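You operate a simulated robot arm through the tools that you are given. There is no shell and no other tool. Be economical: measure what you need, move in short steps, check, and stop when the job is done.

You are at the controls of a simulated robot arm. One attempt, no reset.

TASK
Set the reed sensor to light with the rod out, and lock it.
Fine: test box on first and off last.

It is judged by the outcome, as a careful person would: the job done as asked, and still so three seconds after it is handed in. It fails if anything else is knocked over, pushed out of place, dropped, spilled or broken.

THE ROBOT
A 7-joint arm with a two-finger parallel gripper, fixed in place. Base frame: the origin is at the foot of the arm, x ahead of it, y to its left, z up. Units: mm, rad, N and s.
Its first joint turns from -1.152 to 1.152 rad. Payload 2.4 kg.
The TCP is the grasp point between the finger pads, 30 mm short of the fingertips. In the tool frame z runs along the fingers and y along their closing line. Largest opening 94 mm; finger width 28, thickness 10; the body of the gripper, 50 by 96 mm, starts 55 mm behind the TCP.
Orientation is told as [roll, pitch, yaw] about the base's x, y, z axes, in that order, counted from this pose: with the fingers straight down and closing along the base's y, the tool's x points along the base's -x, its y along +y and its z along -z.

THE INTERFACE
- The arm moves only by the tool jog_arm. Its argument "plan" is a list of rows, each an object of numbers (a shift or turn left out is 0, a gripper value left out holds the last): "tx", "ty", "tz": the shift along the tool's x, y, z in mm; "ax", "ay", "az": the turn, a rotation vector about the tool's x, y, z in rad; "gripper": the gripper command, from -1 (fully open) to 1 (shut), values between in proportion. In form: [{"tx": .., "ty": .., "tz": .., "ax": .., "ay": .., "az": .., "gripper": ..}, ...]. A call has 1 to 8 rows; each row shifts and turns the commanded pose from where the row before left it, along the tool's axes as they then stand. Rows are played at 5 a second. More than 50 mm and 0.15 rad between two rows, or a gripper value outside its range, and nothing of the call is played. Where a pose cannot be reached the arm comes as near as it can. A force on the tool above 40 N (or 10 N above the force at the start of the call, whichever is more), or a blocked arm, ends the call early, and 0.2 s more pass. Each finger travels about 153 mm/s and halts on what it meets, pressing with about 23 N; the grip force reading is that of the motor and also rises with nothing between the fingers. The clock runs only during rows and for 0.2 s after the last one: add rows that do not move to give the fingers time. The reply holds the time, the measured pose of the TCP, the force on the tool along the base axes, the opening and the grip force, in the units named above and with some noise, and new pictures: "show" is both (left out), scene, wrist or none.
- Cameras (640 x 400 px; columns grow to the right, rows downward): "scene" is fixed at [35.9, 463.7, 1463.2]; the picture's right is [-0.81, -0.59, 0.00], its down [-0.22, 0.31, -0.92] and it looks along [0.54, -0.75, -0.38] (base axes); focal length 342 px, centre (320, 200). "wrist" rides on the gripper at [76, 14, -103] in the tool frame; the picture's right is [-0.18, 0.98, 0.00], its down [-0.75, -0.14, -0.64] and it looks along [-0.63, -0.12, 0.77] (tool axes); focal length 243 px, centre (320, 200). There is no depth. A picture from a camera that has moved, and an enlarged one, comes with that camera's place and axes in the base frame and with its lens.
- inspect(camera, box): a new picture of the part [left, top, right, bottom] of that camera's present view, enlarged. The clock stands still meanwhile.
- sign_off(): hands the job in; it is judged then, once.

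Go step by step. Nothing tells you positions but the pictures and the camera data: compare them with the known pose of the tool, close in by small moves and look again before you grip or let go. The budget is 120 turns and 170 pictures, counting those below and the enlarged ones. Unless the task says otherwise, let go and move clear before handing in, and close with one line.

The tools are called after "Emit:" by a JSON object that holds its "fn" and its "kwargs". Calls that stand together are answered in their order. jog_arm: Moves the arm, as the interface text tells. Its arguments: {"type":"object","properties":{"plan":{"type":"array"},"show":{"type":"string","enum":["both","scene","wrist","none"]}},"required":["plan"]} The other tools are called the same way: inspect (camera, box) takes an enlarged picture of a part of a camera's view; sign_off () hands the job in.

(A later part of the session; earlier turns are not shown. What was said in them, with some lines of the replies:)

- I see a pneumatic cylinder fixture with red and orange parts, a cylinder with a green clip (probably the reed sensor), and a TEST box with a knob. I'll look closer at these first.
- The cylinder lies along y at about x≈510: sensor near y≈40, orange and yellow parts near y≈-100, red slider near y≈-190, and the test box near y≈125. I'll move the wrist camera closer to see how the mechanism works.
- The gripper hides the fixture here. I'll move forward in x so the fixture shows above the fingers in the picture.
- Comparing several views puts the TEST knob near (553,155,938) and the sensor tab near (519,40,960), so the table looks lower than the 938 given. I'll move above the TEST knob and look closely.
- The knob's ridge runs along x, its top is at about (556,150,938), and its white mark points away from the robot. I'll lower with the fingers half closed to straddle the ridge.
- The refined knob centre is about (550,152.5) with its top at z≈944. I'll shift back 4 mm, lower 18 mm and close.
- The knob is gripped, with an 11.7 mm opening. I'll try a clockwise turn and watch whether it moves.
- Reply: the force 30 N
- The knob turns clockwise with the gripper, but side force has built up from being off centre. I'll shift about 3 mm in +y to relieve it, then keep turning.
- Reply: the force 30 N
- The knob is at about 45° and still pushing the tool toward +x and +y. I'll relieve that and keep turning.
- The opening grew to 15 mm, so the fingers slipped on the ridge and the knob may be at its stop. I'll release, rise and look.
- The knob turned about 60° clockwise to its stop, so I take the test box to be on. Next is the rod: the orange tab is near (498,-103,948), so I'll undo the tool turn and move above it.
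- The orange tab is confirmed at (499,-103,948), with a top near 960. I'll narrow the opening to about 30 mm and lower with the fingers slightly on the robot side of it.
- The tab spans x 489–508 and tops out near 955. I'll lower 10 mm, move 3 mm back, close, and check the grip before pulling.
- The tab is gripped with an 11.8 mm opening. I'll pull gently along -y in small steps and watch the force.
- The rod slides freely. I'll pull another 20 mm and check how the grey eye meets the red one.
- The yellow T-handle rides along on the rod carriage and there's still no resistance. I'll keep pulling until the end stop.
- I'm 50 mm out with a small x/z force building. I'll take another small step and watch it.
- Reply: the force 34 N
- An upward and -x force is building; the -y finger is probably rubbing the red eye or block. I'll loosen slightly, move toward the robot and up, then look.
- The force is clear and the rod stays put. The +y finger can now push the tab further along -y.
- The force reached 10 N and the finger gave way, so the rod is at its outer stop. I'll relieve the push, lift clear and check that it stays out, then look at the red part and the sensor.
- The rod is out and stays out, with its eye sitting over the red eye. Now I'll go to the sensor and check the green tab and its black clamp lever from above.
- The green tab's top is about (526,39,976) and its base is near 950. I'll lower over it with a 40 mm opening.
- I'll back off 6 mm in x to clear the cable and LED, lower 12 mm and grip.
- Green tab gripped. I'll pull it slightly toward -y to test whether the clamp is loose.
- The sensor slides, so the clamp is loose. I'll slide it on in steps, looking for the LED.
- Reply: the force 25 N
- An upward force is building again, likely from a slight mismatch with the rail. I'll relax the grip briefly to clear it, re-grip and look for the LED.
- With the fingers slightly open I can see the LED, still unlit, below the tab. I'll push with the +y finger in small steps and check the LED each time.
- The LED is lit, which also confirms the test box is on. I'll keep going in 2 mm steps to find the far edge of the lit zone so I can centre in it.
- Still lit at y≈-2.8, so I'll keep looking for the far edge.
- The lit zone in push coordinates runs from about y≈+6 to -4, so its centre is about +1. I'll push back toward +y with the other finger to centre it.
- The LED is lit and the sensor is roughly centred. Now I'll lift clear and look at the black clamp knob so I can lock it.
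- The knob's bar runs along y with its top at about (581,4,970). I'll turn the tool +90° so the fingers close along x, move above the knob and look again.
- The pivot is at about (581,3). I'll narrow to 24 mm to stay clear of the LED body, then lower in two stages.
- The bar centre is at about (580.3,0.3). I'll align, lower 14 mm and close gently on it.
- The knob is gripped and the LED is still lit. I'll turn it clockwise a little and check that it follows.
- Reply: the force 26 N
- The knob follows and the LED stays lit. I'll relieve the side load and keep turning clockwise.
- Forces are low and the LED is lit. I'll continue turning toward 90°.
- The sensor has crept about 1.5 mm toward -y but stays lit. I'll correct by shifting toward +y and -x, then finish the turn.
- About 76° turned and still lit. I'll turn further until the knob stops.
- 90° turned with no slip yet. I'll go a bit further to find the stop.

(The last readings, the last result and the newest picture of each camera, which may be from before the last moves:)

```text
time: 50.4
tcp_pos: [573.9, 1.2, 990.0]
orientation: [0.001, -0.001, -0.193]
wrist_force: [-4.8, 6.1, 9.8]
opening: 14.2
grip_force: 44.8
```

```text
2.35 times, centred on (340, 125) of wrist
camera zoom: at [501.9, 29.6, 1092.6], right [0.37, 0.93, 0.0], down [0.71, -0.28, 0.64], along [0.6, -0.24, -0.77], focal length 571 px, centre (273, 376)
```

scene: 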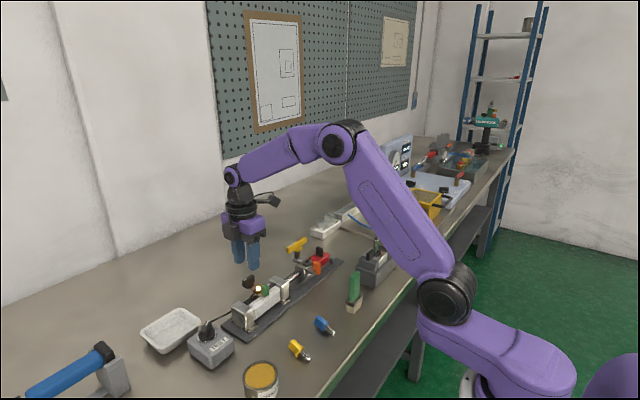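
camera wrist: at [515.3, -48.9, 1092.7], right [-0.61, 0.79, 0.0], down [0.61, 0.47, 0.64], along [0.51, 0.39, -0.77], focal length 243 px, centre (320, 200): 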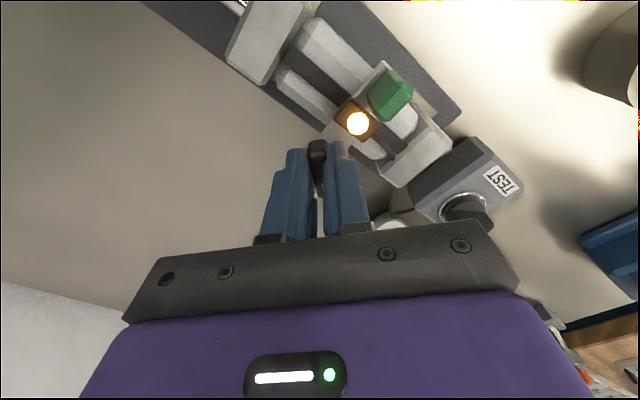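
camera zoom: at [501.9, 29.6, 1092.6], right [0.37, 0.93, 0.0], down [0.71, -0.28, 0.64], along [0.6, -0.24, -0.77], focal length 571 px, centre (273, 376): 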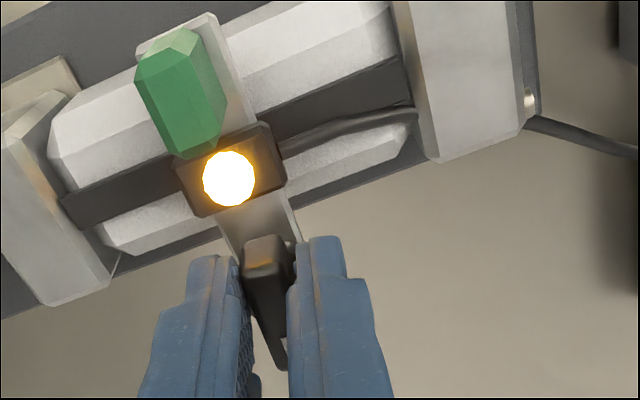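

The knob hit its stop at about 90° (the opening grew to 14 mm). I'll release, lift and check the LED.

Emit:
{"fn": "jog_arm", "kwargs": {"plan": [{"gripper": 0.4}, {}, {"tz": -30}, {"tz": -40, "az": -0.1}, {"az": -0.093}, {}], "show": "none"}}

Emit:
{"fn": "inspect", "kwargs": {"camera": "wrist", "box": [220, 40, 420, 165]}}

Emit:
{"fn": "inspect", "kwargs": {"camera": "scene", "box": [210, 240, 300, 310]}}

```text
time: 51.8
tcp_pos: [574.4, 1.9, 1061.9]
orientation: [0.0, 0.0, 0.002]
wrist_force: [-0.2, 0.2, 0.0]
opening: 28.4
grip_force: 0.0
```

```text
3.20 times, centred on (320, 102) of wrist
camera zoom: at [497.5, 15.1, 1164.0], right [0.18, 0.98, 0.0], down [0.75, -0.14, 0.64], along [0.63, -0.12, -0.77], focal length 776 px, centre (320, 512)
```

zoom: 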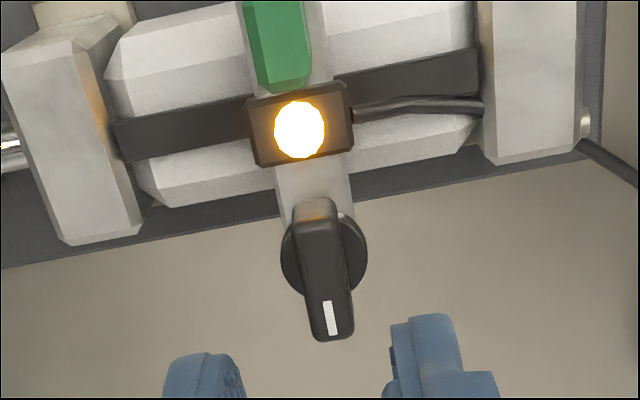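

```text
5.71 times, centred on (255, 275) of scene
camera zoom: at [35.9, 463.7, 1463.2], right [-0.81, -0.59, 0.0], down [-0.22, 0.31, -0.92], along [0.54, -0.75, -0.38], focal length 1951 px, centre (691, -229)
```

zoom: 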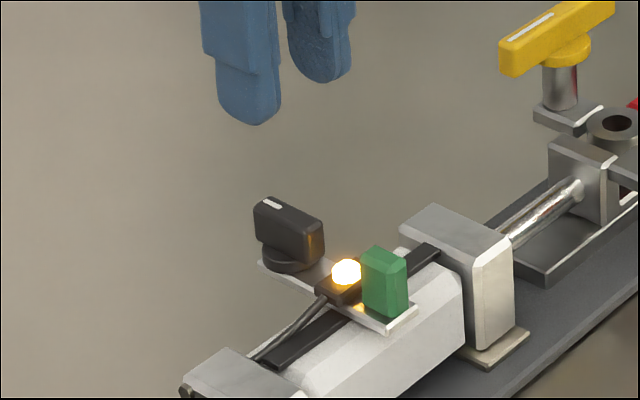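

The sensor is locked with the LED lit, but it drifted about 3.5 mm toward -y while I turned the knob. That leaves it near the edge of the lit zone, so I'll re-grip the knob, loosen it partly, shift back +y and relock.

Emit:
{"fn": "jog_arm", "kwargs": {"plan": [{"tx": -3.5, "ty": -0.9}, {"tz": 40}, {"tz": 20}, {"tz": 11}, {"gripper": 1}, {}, {}], "show": "none"}}

Emit:
{"fn": "inspect", "kwargs": {"camera": "scene", "box": [210, 240, 300, 310]}}

```text
time: 53.4
tcp_pos: [578.3, 0.1, 989.3]
orientation: [0.0, 0.0, 0.001]
wrist_force: [-0.5, 3.7, 2.2]
opening: 11.4
grip_force: 44.3
```

```text
5.71 times, centred on (255, 275) of scene
camera zoom: at [35.8, 463.9, 1463.2], right [-0.81, -0.59, 0.0], down [-0.22, 0.31, -0.92], along [0.54, -0.75, -0.38], focal length 1951 px, centre (691, -229)
```

zoom: 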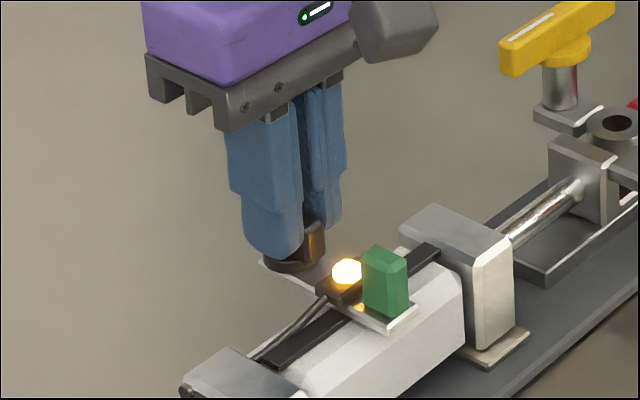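

Gripped. While it's still locked, a 1.5 mm push toward +y will test the clamp.

Emit:
{"fn": "jog_arm", "kwargs": {"plan": [{"ty": 1.5}, {}], "show": "none"}}

```text
time: 54.0
tcp_pos: [579.3, 1.3, 989.8]
orientation: [-0.001, -0.002, 0.0]
wrist_force: [1.5, 0.8, 0.4]
opening: 10.9
grip_force: 45.1
```

Emit:
{"fn": "jog_arm", "kwargs": {"plan": [{"ty": 1.5}, {}], "show": "none"}}

Emit:
{"fn": "inspect", "kwargs": {"camera": "scene", "box": [210, 240, 300, 310]}}

```text
time: 54.6
tcp_pos: [578.1, 2.8, 990.0]
orientation: [0.0, 0.0, 0.0]
wrist_force: [-2.8, -1.2, 2.1]
opening: 11.4
grip_force: 44.7
```

```text
5.71 times, centred on (255, 275) of scene
camera zoom: at [35.7, 463.7, 1463.2], right [-0.81, -0.59, 0.0], down [-0.22, 0.31, -0.92], along [0.54, -0.75, -0.38], focal length 1951 px, centre (691, -229)
```

zoom: 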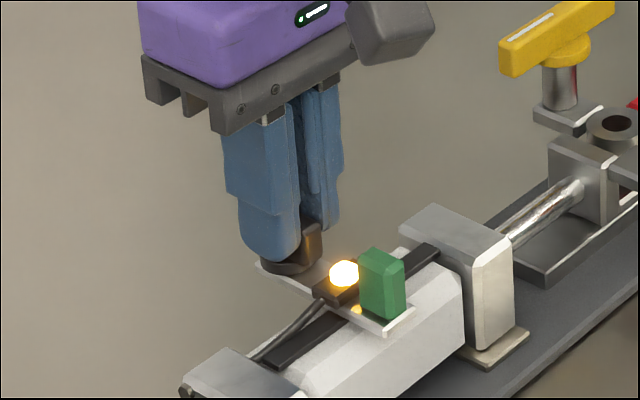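

The sensor still moves easily, so this knob position doesn't clamp it. I'll confirm by shifting 1.5 mm more, which also brings it back to centre.

Emit:
{"fn": "jog_arm", "kwargs": {"plan": [{"ty": 1.5}, {}], "show": "none"}}

Emit:
{"fn": "inspect", "kwargs": {"camera": "scene", "box": [210, 240, 300, 310]}}

Emit:
{"fn": "inspect", "kwargs": {"camera": "wrist", "box": [240, 40, 440, 210]}}

```text
time: 55.2
tcp_pos: [577.7, 4.1, 988.9]
orientation: [-0.002, -0.004, -0.002]
wrist_force: [4.1, -7.0, 10.3]
opening: 11.3
grip_force: 44.9
```

```text
5.71 times, centred on (255, 275) of scene
camera zoom: at [35.8, 463.5, 1463.3], right [-0.81, -0.59, 0.0], down [-0.22, 0.31, -0.92], along [0.54, -0.75, -0.38], focal length 1951 px, centre (691, -229)
```

zoom: 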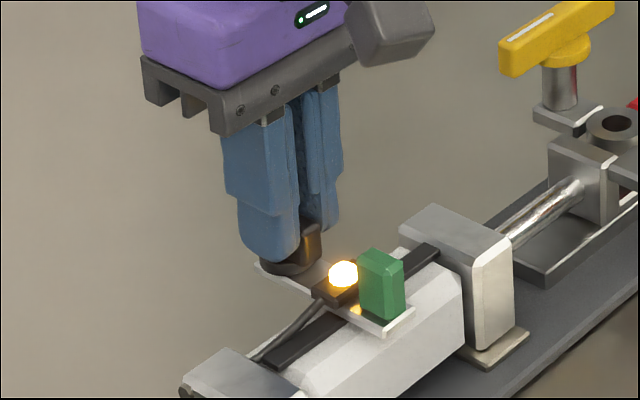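

```text
2.35 times, centred on (340, 125) of wrist
camera zoom: at [501.4, 16.9, 1091.7], right [0.19, 0.98, 0.0], down [0.75, -0.14, 0.64], along [0.63, -0.12, -0.76], focal length 571 px, centre (273, 376)
```

zoom: 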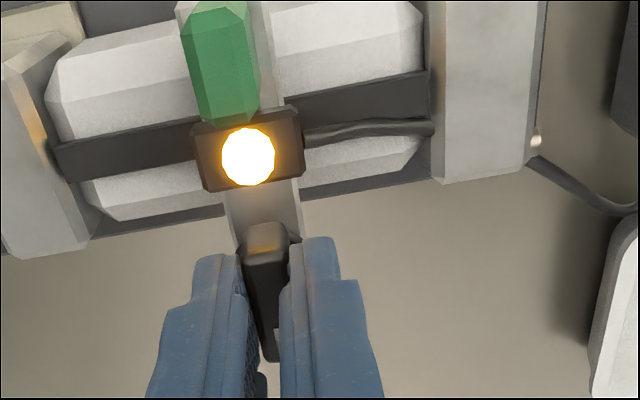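

Emit:
{"fn": "jog_arm", "kwargs": {"plan": [{"gripper": 0.6}, {}, {}], "show": "none"}}

Emit:
{"fn": "inspect", "kwargs": {"camera": "scene", "box": [210, 240, 300, 310]}}

```text
time: 56.0
tcp_pos: [578.4, 4.9, 988.7]
orientation: [0.0, 0.001, 0.001]
wrist_force: [0.2, -0.9, -0.1]
opening: 18.9
grip_force: 0.1
```

```text
5.71 times, centred on (255, 275) of scene
camera zoom: at [35.9, 463.7, 1463.2], right [-0.81, -0.59, 0.0], down [-0.22, 0.31, -0.92], along [0.54, -0.75, -0.38], focal length 1951 px, centre (691, -229)
```

zoom: 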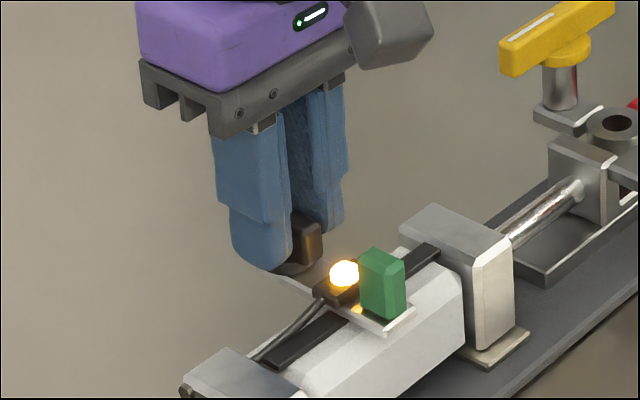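

The reading is ambiguous: the sensor moved only about 1 mm for 4 mm of tool travel. I'll do a cleaner check by pushing the knob toward +y with one finger and comparing force and movement.

Emit:
{"fn": "jog_arm", "kwargs": {"plan": [{"ty": 1.5}, {"ty": 1.5}, {}, {}], "show": "none"}}

Emit:
{"fn": "inspect", "kwargs": {"camera": "scene", "box": [210, 240, 300, 310]}}

```text
time: 57.0
tcp_pos: [578.3, 7.4, 989.5]
orientation: [0.0, 0.0, -0.001]
wrist_force: [1.7, -3.1, 0.9]
opening: 21.0
grip_force: 2.0
```

```text
5.71 times, centred on (255, 275) of scene
camera zoom: at [35.9, 463.6, 1463.2], right [-0.81, -0.59, 0.0], down [-0.22, 0.31, -0.92], along [0.54, -0.75, -0.38], focal length 1951 px, centre (691, -229)
```

zoom: 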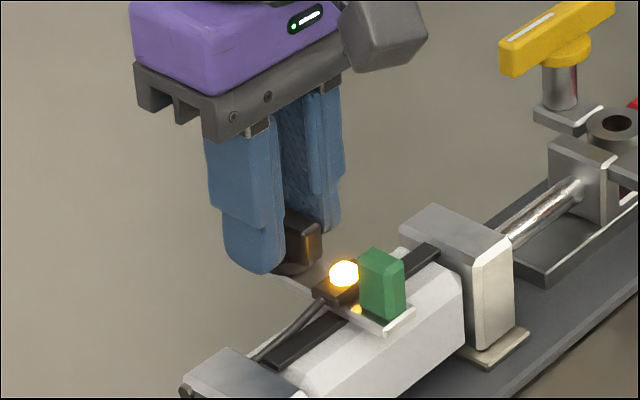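

Emit:
{"fn": "jog_arm", "kwargs": {"plan": [{"ty": 1.5}, {"ty": 1.5}, {}, {}], "show": "none"}}

Emit:
{"fn": "inspect", "kwargs": {"camera": "scene", "box": [210, 240, 300, 310]}}

```text
time: 58.0
tcp_pos: [578.0, 8.9, 988.5]
orientation: [-0.001, 0.001, -0.001]
wrist_force: [0.8, -9.4, -2.8]
opening: 24.0
grip_force: 4.8
```

```text
5.71 times, centred on (255, 275) of scene
camera zoom: at [36.0, 463.5, 1463.3], right [-0.81, -0.59, 0.0], down [-0.22, 0.31, -0.92], along [0.54, -0.75, -0.38], focal length 1951 px, centre (691, -229)
```

zoom: 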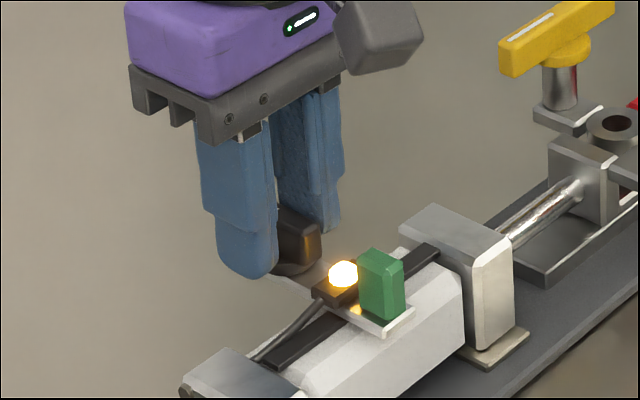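

The sensor holds against about 9 N, so the clamp is locked after all. I still want it better centred, so I'll grip at the pivot, loosen partway, shift about +2.5 mm and relock.

Emit:
{"fn": "jog_arm", "kwargs": {"plan": [{"ty": -4}, {"ty": -3.8}, {"gripper": 1}, {}, {"az": -0.15}, {"az": -0.15}, {"az": -0.15}, {}], "show": "none"}}

Emit:
{"fn": "jog_arm", "kwargs": {"plan": [{"az": -0.15}, {"az": -0.15}, {}], "show": "wrist"}}

Emit:
{"fn": "inspect", "kwargs": {"camera": "scene", "box": [210, 240, 300, 310]}}

```text
time: 59.8
tcp_pos: [578.2, 2.0, 989.4]
orientation: [0.0, -0.001, 0.452]
wrist_force: [0.8, -7.1, -0.1]
opening: 11.2
grip_force: 45.2
```

```text
time: 60.6
tcp_pos: [578.1, 3.7, 989.1]
orientation: [-0.001, 0.0, 0.752]
wrist_force: [15.3, 1.5, -8.3]
opening: 11.3
grip_force: 45.4
camera wrist: at [512.9, -38.7, 1091.6], right [-0.54, 0.84, 0.0], down [0.65, 0.41, 0.64], along [0.54, 0.35, -0.77], focal length 243 px, centre (320, 200)
```

wrist: 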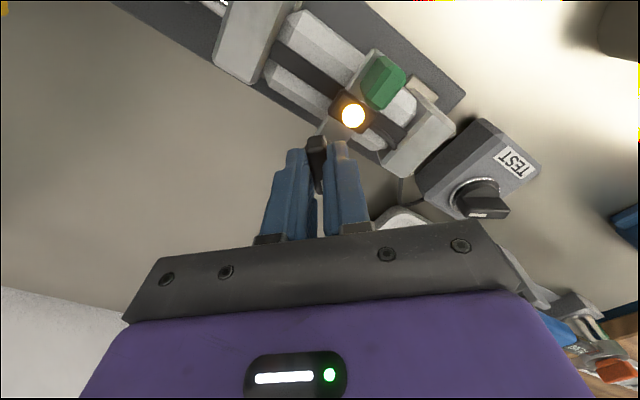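

```text
5.71 times, centred on (255, 275) of scene
camera zoom: at [36.5, 463.8, 1463.2], right [-0.81, -0.59, 0.0], down [-0.22, 0.31, -0.92], along [0.54, -0.75, -0.38], focal length 1951 px, centre (691, -229)
```

zoom: 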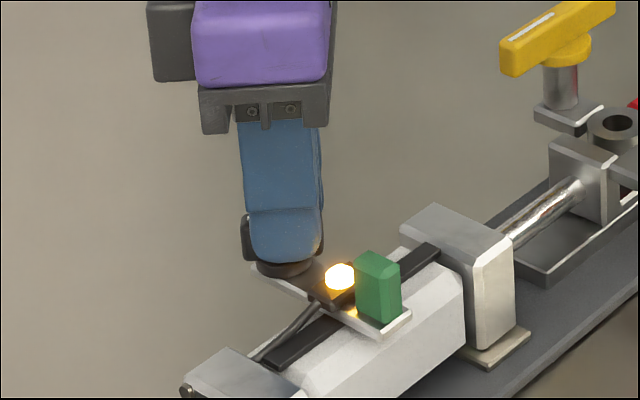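

That brought the sensor back to centre with the clamp loose. I'll shift the command to match the pivot and relock clockwise, watching its position.

Emit:
{"fn": "jog_arm", "kwargs": {"plan": [{"tx": -2.4, "ty": 0.4}, {"az": 0.15}, {"az": 0.15}, {}], "show": "none"}}

Emit:
{"fn": "inspect", "kwargs": {"camera": "scene", "box": [210, 240, 300, 310]}}

```text
time: 61.6
tcp_pos: [577.6, 6.2, 989.4]
orientation: [0.002, 0.006, 0.449]
wrist_force: [-7.5, 1.4, -1.9]
opening: 11.3
grip_force: 45.0
```

```text
5.71 times, centred on (255, 275) of scene
camera zoom: at [35.7, 463.8, 1463.2], right [-0.81, -0.59, 0.0], down [-0.22, 0.31, -0.92], along [0.54, -0.75, -0.38], focal length 1951 px, centre (691, -229)
```

zoom: 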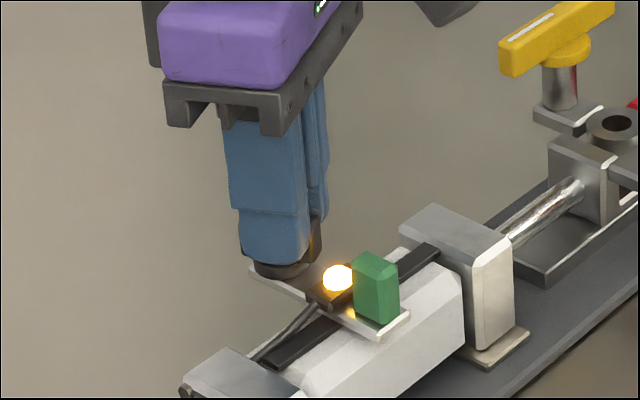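

Emit:
{"fn": "jog_arm", "kwargs": {"plan": [{"tx": 1.5, "ty": -0.4}, {"az": 0.15}, {"az": 0.15}, {"az": 0.15}, {}], "show": "none"}}

Emit:
{"fn": "inspect", "kwargs": {"camera": "scene", "box": [210, 240, 300, 310]}}

```text
time: 62.8
tcp_pos: [579.1, 7.0, 988.6]
orientation: [0.002, 0.001, 0.0]
wrist_force: [-11.1, 12.7, -8.9]
opening: 11.3
grip_force: 44.5
```

```text
5.71 times, centred on (255, 275) of scene
camera zoom: at [35.7, 464.1, 1463.1], right [-0.81, -0.59, 0.0], down [-0.22, 0.31, -0.92], along [0.54, -0.75, -0.38], focal length 1951 px, centre (691, -229)
```

zoom: 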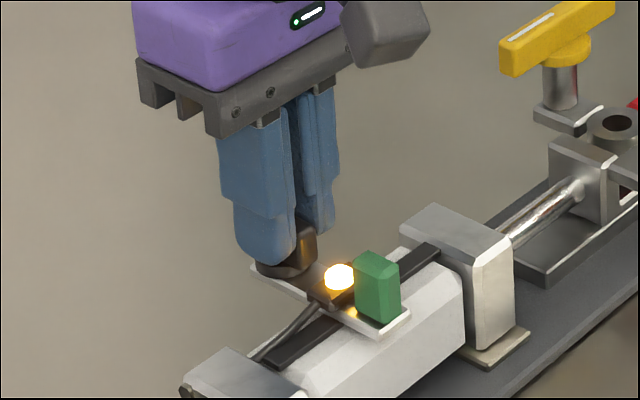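

The sensor is centred, lit, and now resists sideways force, so the clamp has engaged. I'll turn the last bit to the stop and release.

Emit:
{"fn": "jog_arm", "kwargs": {"plan": [{"az": 0.1}, {"az": 0.05}, {}, {"gripper": 0.4}, {}, {"tz": -30}, {"tz": -40, "az": -0.15}, {}], "show": "none"}}

Emit:
{"fn": "inspect", "kwargs": {"camera": "scene", "box": [210, 240, 300, 310]}}

Emit:
{"fn": "inspect", "kwargs": {"camera": "wrist", "box": [220, 40, 420, 165]}}

```text
time: 64.6
tcp_pos: [580.4, 3.4, 1059.7]
orientation: [0.0, -0.001, 0.002]
wrist_force: [0.4, 0.3, 0.9]
opening: 28.4
grip_force: 0.1
```

```text
5.71 times, centred on (255, 275) of scene
camera zoom: at [35.9, 463.7, 1463.2], right [-0.81, -0.59, 0.0], down [-0.22, 0.31, -0.92], along [0.54, -0.75, -0.38], focal length 1951 px, centre (691, -229)
```

zoom: 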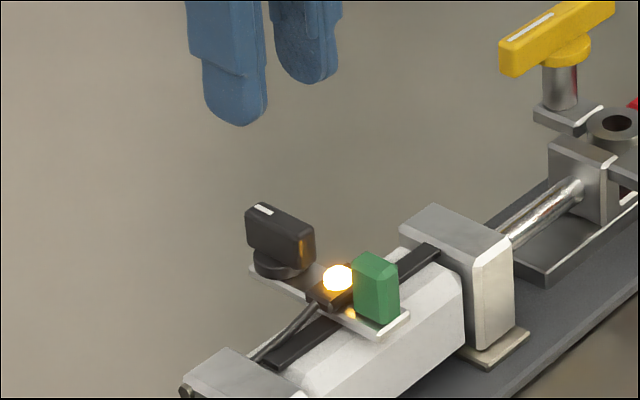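

```text
3.20 times, centred on (320, 102) of wrist
camera zoom: at [503.8, 17.0, 1162.1], right [0.18, 0.98, 0.0], down [0.75, -0.14, 0.64], along [0.63, -0.12, -0.77], focal length 776 px, centre (320, 512)
```

zoom: 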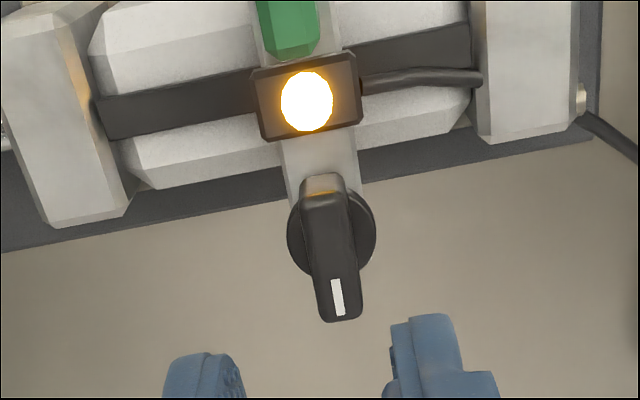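

The sensor is locked, lit and close to centre. Now the test box goes off last: I'll move above the TEST knob and turn the tool to match its present angle.

Emit:
{"fn": "jog_arm", "kwargs": {"plan": [{"tx": 10, "ty": 45}, {"tx": 10, "ty": 45}, {"tx": 10, "ty": 45}, {"ty": 17, "gripper": 0.2}, {"az": 0.15}, {"az": 0.15}, {"az": 0.15}, {"az": 0.15}], "show": "none"}}

Emit:
{"fn": "jog_arm", "kwargs": {"plan": [{"az": 0.15}, {"az": 0.15}, {"az": 0.15}, {"tz": 40}, {}], "show": "wrist"}}

Emit:
{"fn": "inspect", "kwargs": {"camera": "wrist", "box": [220, 60, 420, 185]}}

Emit:
{"fn": "inspect", "kwargs": {"camera": "scene", "box": [150, 270, 270, 380]}}

```text
time: 66.4
tcp_pos: [549.2, 155.0, 1058.6]
orientation: [0.001, 0.0, -0.602]
wrist_force: [0.0, -0.3, -0.7]
opening: 37.5
grip_force: 0.1
```

```text
time: 67.6
tcp_pos: [550.9, 156.3, 1017.2]
orientation: [-0.001, -0.001, -1.05]
wrist_force: [-0.4, 0.6, 0.8]
opening: 37.6
grip_force: 0.1
camera wrist: at [524.8, 229.1, 1119.9], right [0.94, 0.33, 0.0], down [0.25, -0.72, 0.64], along [0.21, -0.61, -0.77], focal length 243 px, centre (320, 200)
```

wrist: 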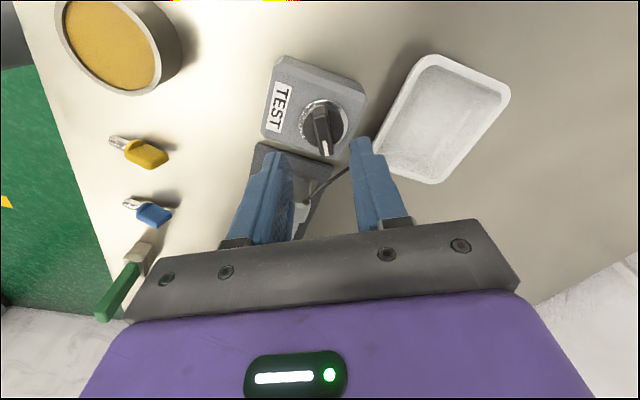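

```text
3.20 times, centred on (320, 122) of wrist
camera zoom: at [524.8, 229.1, 1119.9], right [0.94, 0.33, 0.0], down [0.25, -0.72, 0.64], along [0.21, -0.61, -0.77], focal length 776 px, centre (320, 448)
```

zoom: 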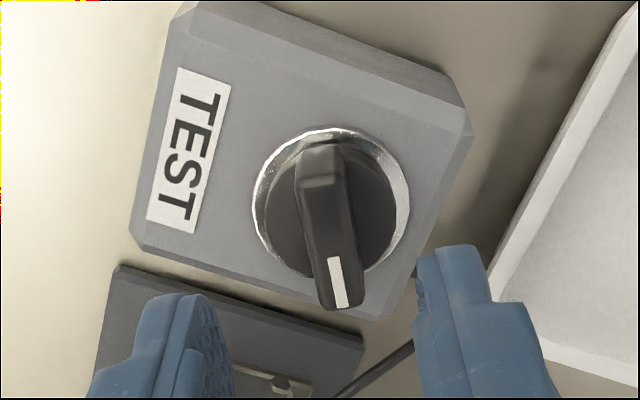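

```text
3.64 times, centred on (210, 325) of scene
camera zoom: at [35.9, 463.7, 1463.2], right [-0.81, -0.59, 0.0], down [-0.22, 0.31, -0.92], along [0.54, -0.75, -0.38], focal length 1242 px, centre (720, -254)
```

zoom: 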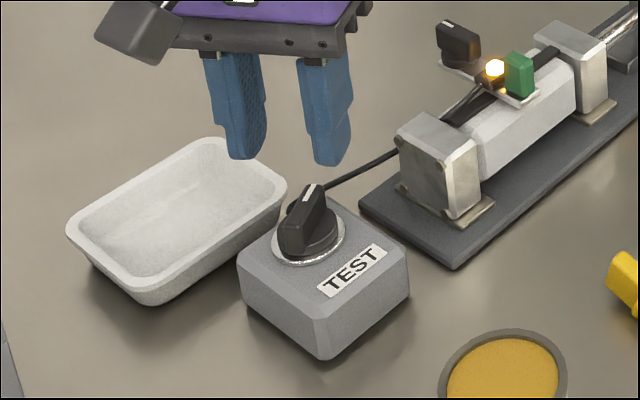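

The knob's pivot is at about (551.8,156.5), right under the tool, and the angle matches. I'll lower and grip.

Emit:
{"fn": "jog_arm", "kwargs": {"plan": [{"tz": 30}, {"tz": 20}, {"tz": 8.5}, {"gripper": 1}, {}, {}], "show": "none"}}

Emit:
{"fn": "jog_arm", "kwargs": {"plan": [{"az": -0.13}, {"az": -0.13}, {"az": -0.13}, {"az": -0.13}, {}], "show": "none"}}

Emit:
{"fn": "inspect", "kwargs": {"camera": "scene", "box": [150, 260, 290, 370]}}

```text
time: 69.0
tcp_pos: [552.5, 156.2, 959.6]
orientation: [0.008, -0.001, -1.048]
wrist_force: [22.4, 10.6, -8.6]
opening: 11.5
grip_force: 45.2
```

```text
time: 70.2
tcp_pos: [550.7, 154.9, 960.0]
orientation: [0.004, -0.003, -0.527]
wrist_force: [21.8, 3.7, -6.7]
opening: 11.4
grip_force: 45.4
```

```text
3.64 times, centred on (220, 315) of scene
camera zoom: at [36.6, 463.9, 1463.1], right [-0.81, -0.59, 0.0], down [-0.22, 0.31, -0.92], along [0.54, -0.75, -0.38], focal length 1242 px, centre (684, -218)
```

zoom: 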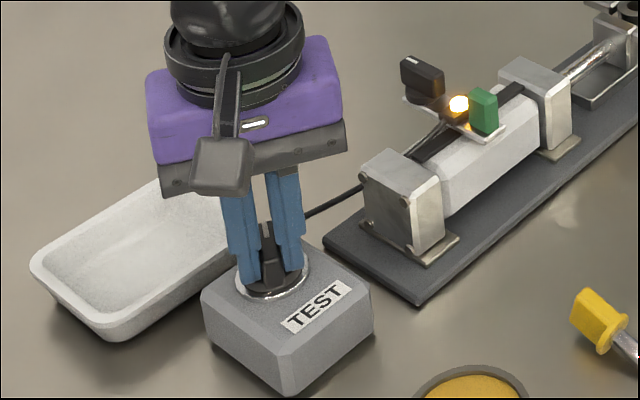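

The knob is turning back. I'll relieve the side load and continue to the off stop.

Emit:
{"fn": "jog_arm", "kwargs": {"plan": [{"tx": -2.3, "ty": 1.9}, {"az": -0.13}, {"az": -0.13}, {"az": -0.13}, {"az": -0.14}, {}], "show": "none"}}

Emit:
{"fn": "inspect", "kwargs": {"camera": "scene", "box": [150, 260, 290, 370]}}

```text
time: 71.6
tcp_pos: [551.2, 153.0, 960.1]
orientation: [-0.004, 0.006, -0.001]
wrist_force: [-20.8, -26.6, 8.9]
opening: 11.9
grip_force: 44.9
```

```text
3.64 times, centred on (220, 315) of scene
camera zoom: at [35.1, 462.9, 1463.5], right [-0.81, -0.59, 0.0], down [-0.22, 0.31, -0.92], along [0.54, -0.75, -0.38], focal length 1242 px, centre (684, -218)
```

zoom: 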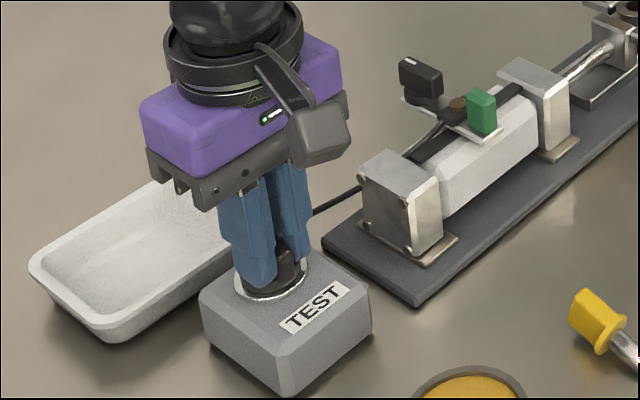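

The LED went out, so the test box is off and its knob is back at the starting angle. I'll relieve the side force, release and lift clear.

Emit:
{"fn": "jog_arm", "kwargs": {"plan": [{"tx": 2, "ty": -3}, {"az": -0.05}, {}, {"gripper": 0.2}, {}, {"tz": -30}, {"tz": -50}, {"tz": -50}], "show": "both"}}

Emit:
{"fn": "inspect", "kwargs": {"camera": "scene", "box": [150, 230, 350, 370]}}

Emit:
{"fn": "inspect", "kwargs": {"camera": "wrist", "box": [120, 40, 440, 220]}}

```text
time: 73.4
tcp_pos: [549.5, 150.2, 1094.4]
orientation: [0.0, 0.0, 0.05]
wrist_force: [0.5, 1.2, 0.2]
opening: 37.4
grip_force: 0.1
camera wrist: at [472.3, 159.6, 1197.8], right [0.13, 0.99, 0.0], down [0.76, -0.1, 0.64], along [0.64, -0.09, -0.77], focal length 243 px, centre (320, 200)
```

scene: 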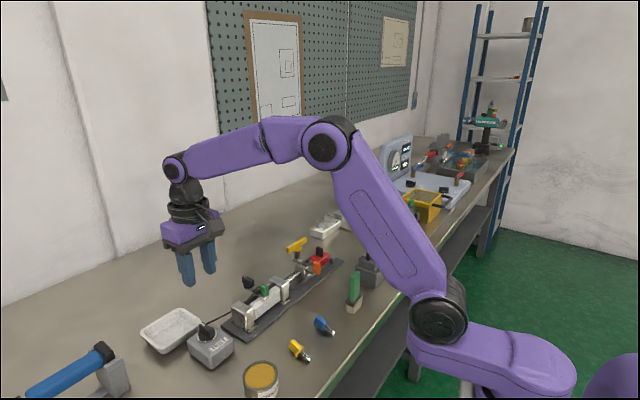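
wrist: 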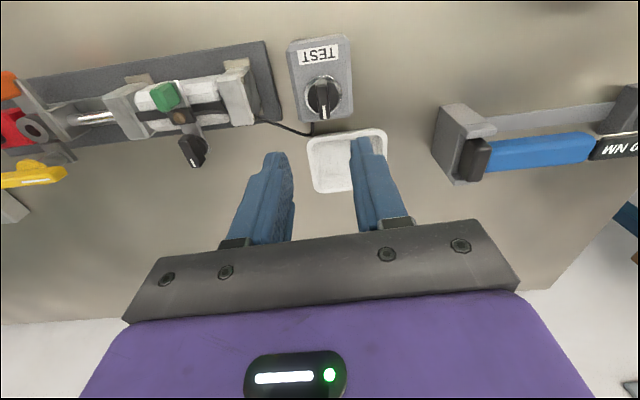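

```text
2.86 times, centred on (250, 300) of scene
camera zoom: at [35.8, 463.7, 1463.2], right [-0.81, -0.59, 0.0], down [-0.22, 0.31, -0.92], along [0.54, -0.75, -0.38], focal length 976 px, centre (520, -86)
```

zoom: 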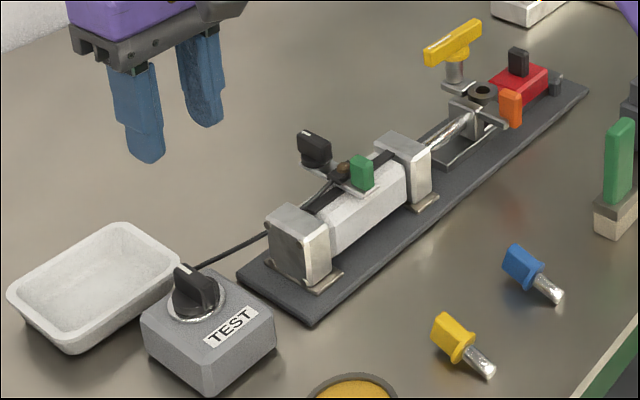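

```text
2.00 times, centred on (280, 130) of wrist
camera zoom: at [472.3, 159.6, 1197.8], right [0.13, 0.99, 0.0], down [0.76, -0.1, 0.64], along [0.64, -0.09, -0.77], focal length 485 px, centre (400, 340)
```

zoom: 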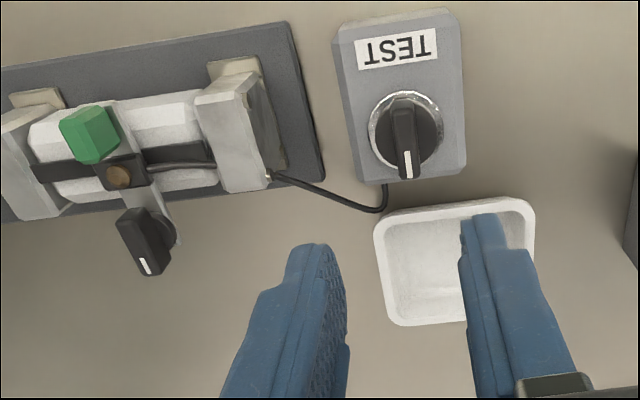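

The rod is out, the sensor is clamped inside its lit zone, and the test box is back off. The arm is clear, so I'm handing in.

Emit:
{"fn": "sign_off", "kwargs": {}}

```text
The job is handed in.
```

The reed sensor lit with the rod fully out and is clamped near the middle of its lit zone; the test box went on first and off last, and the rod is still out.
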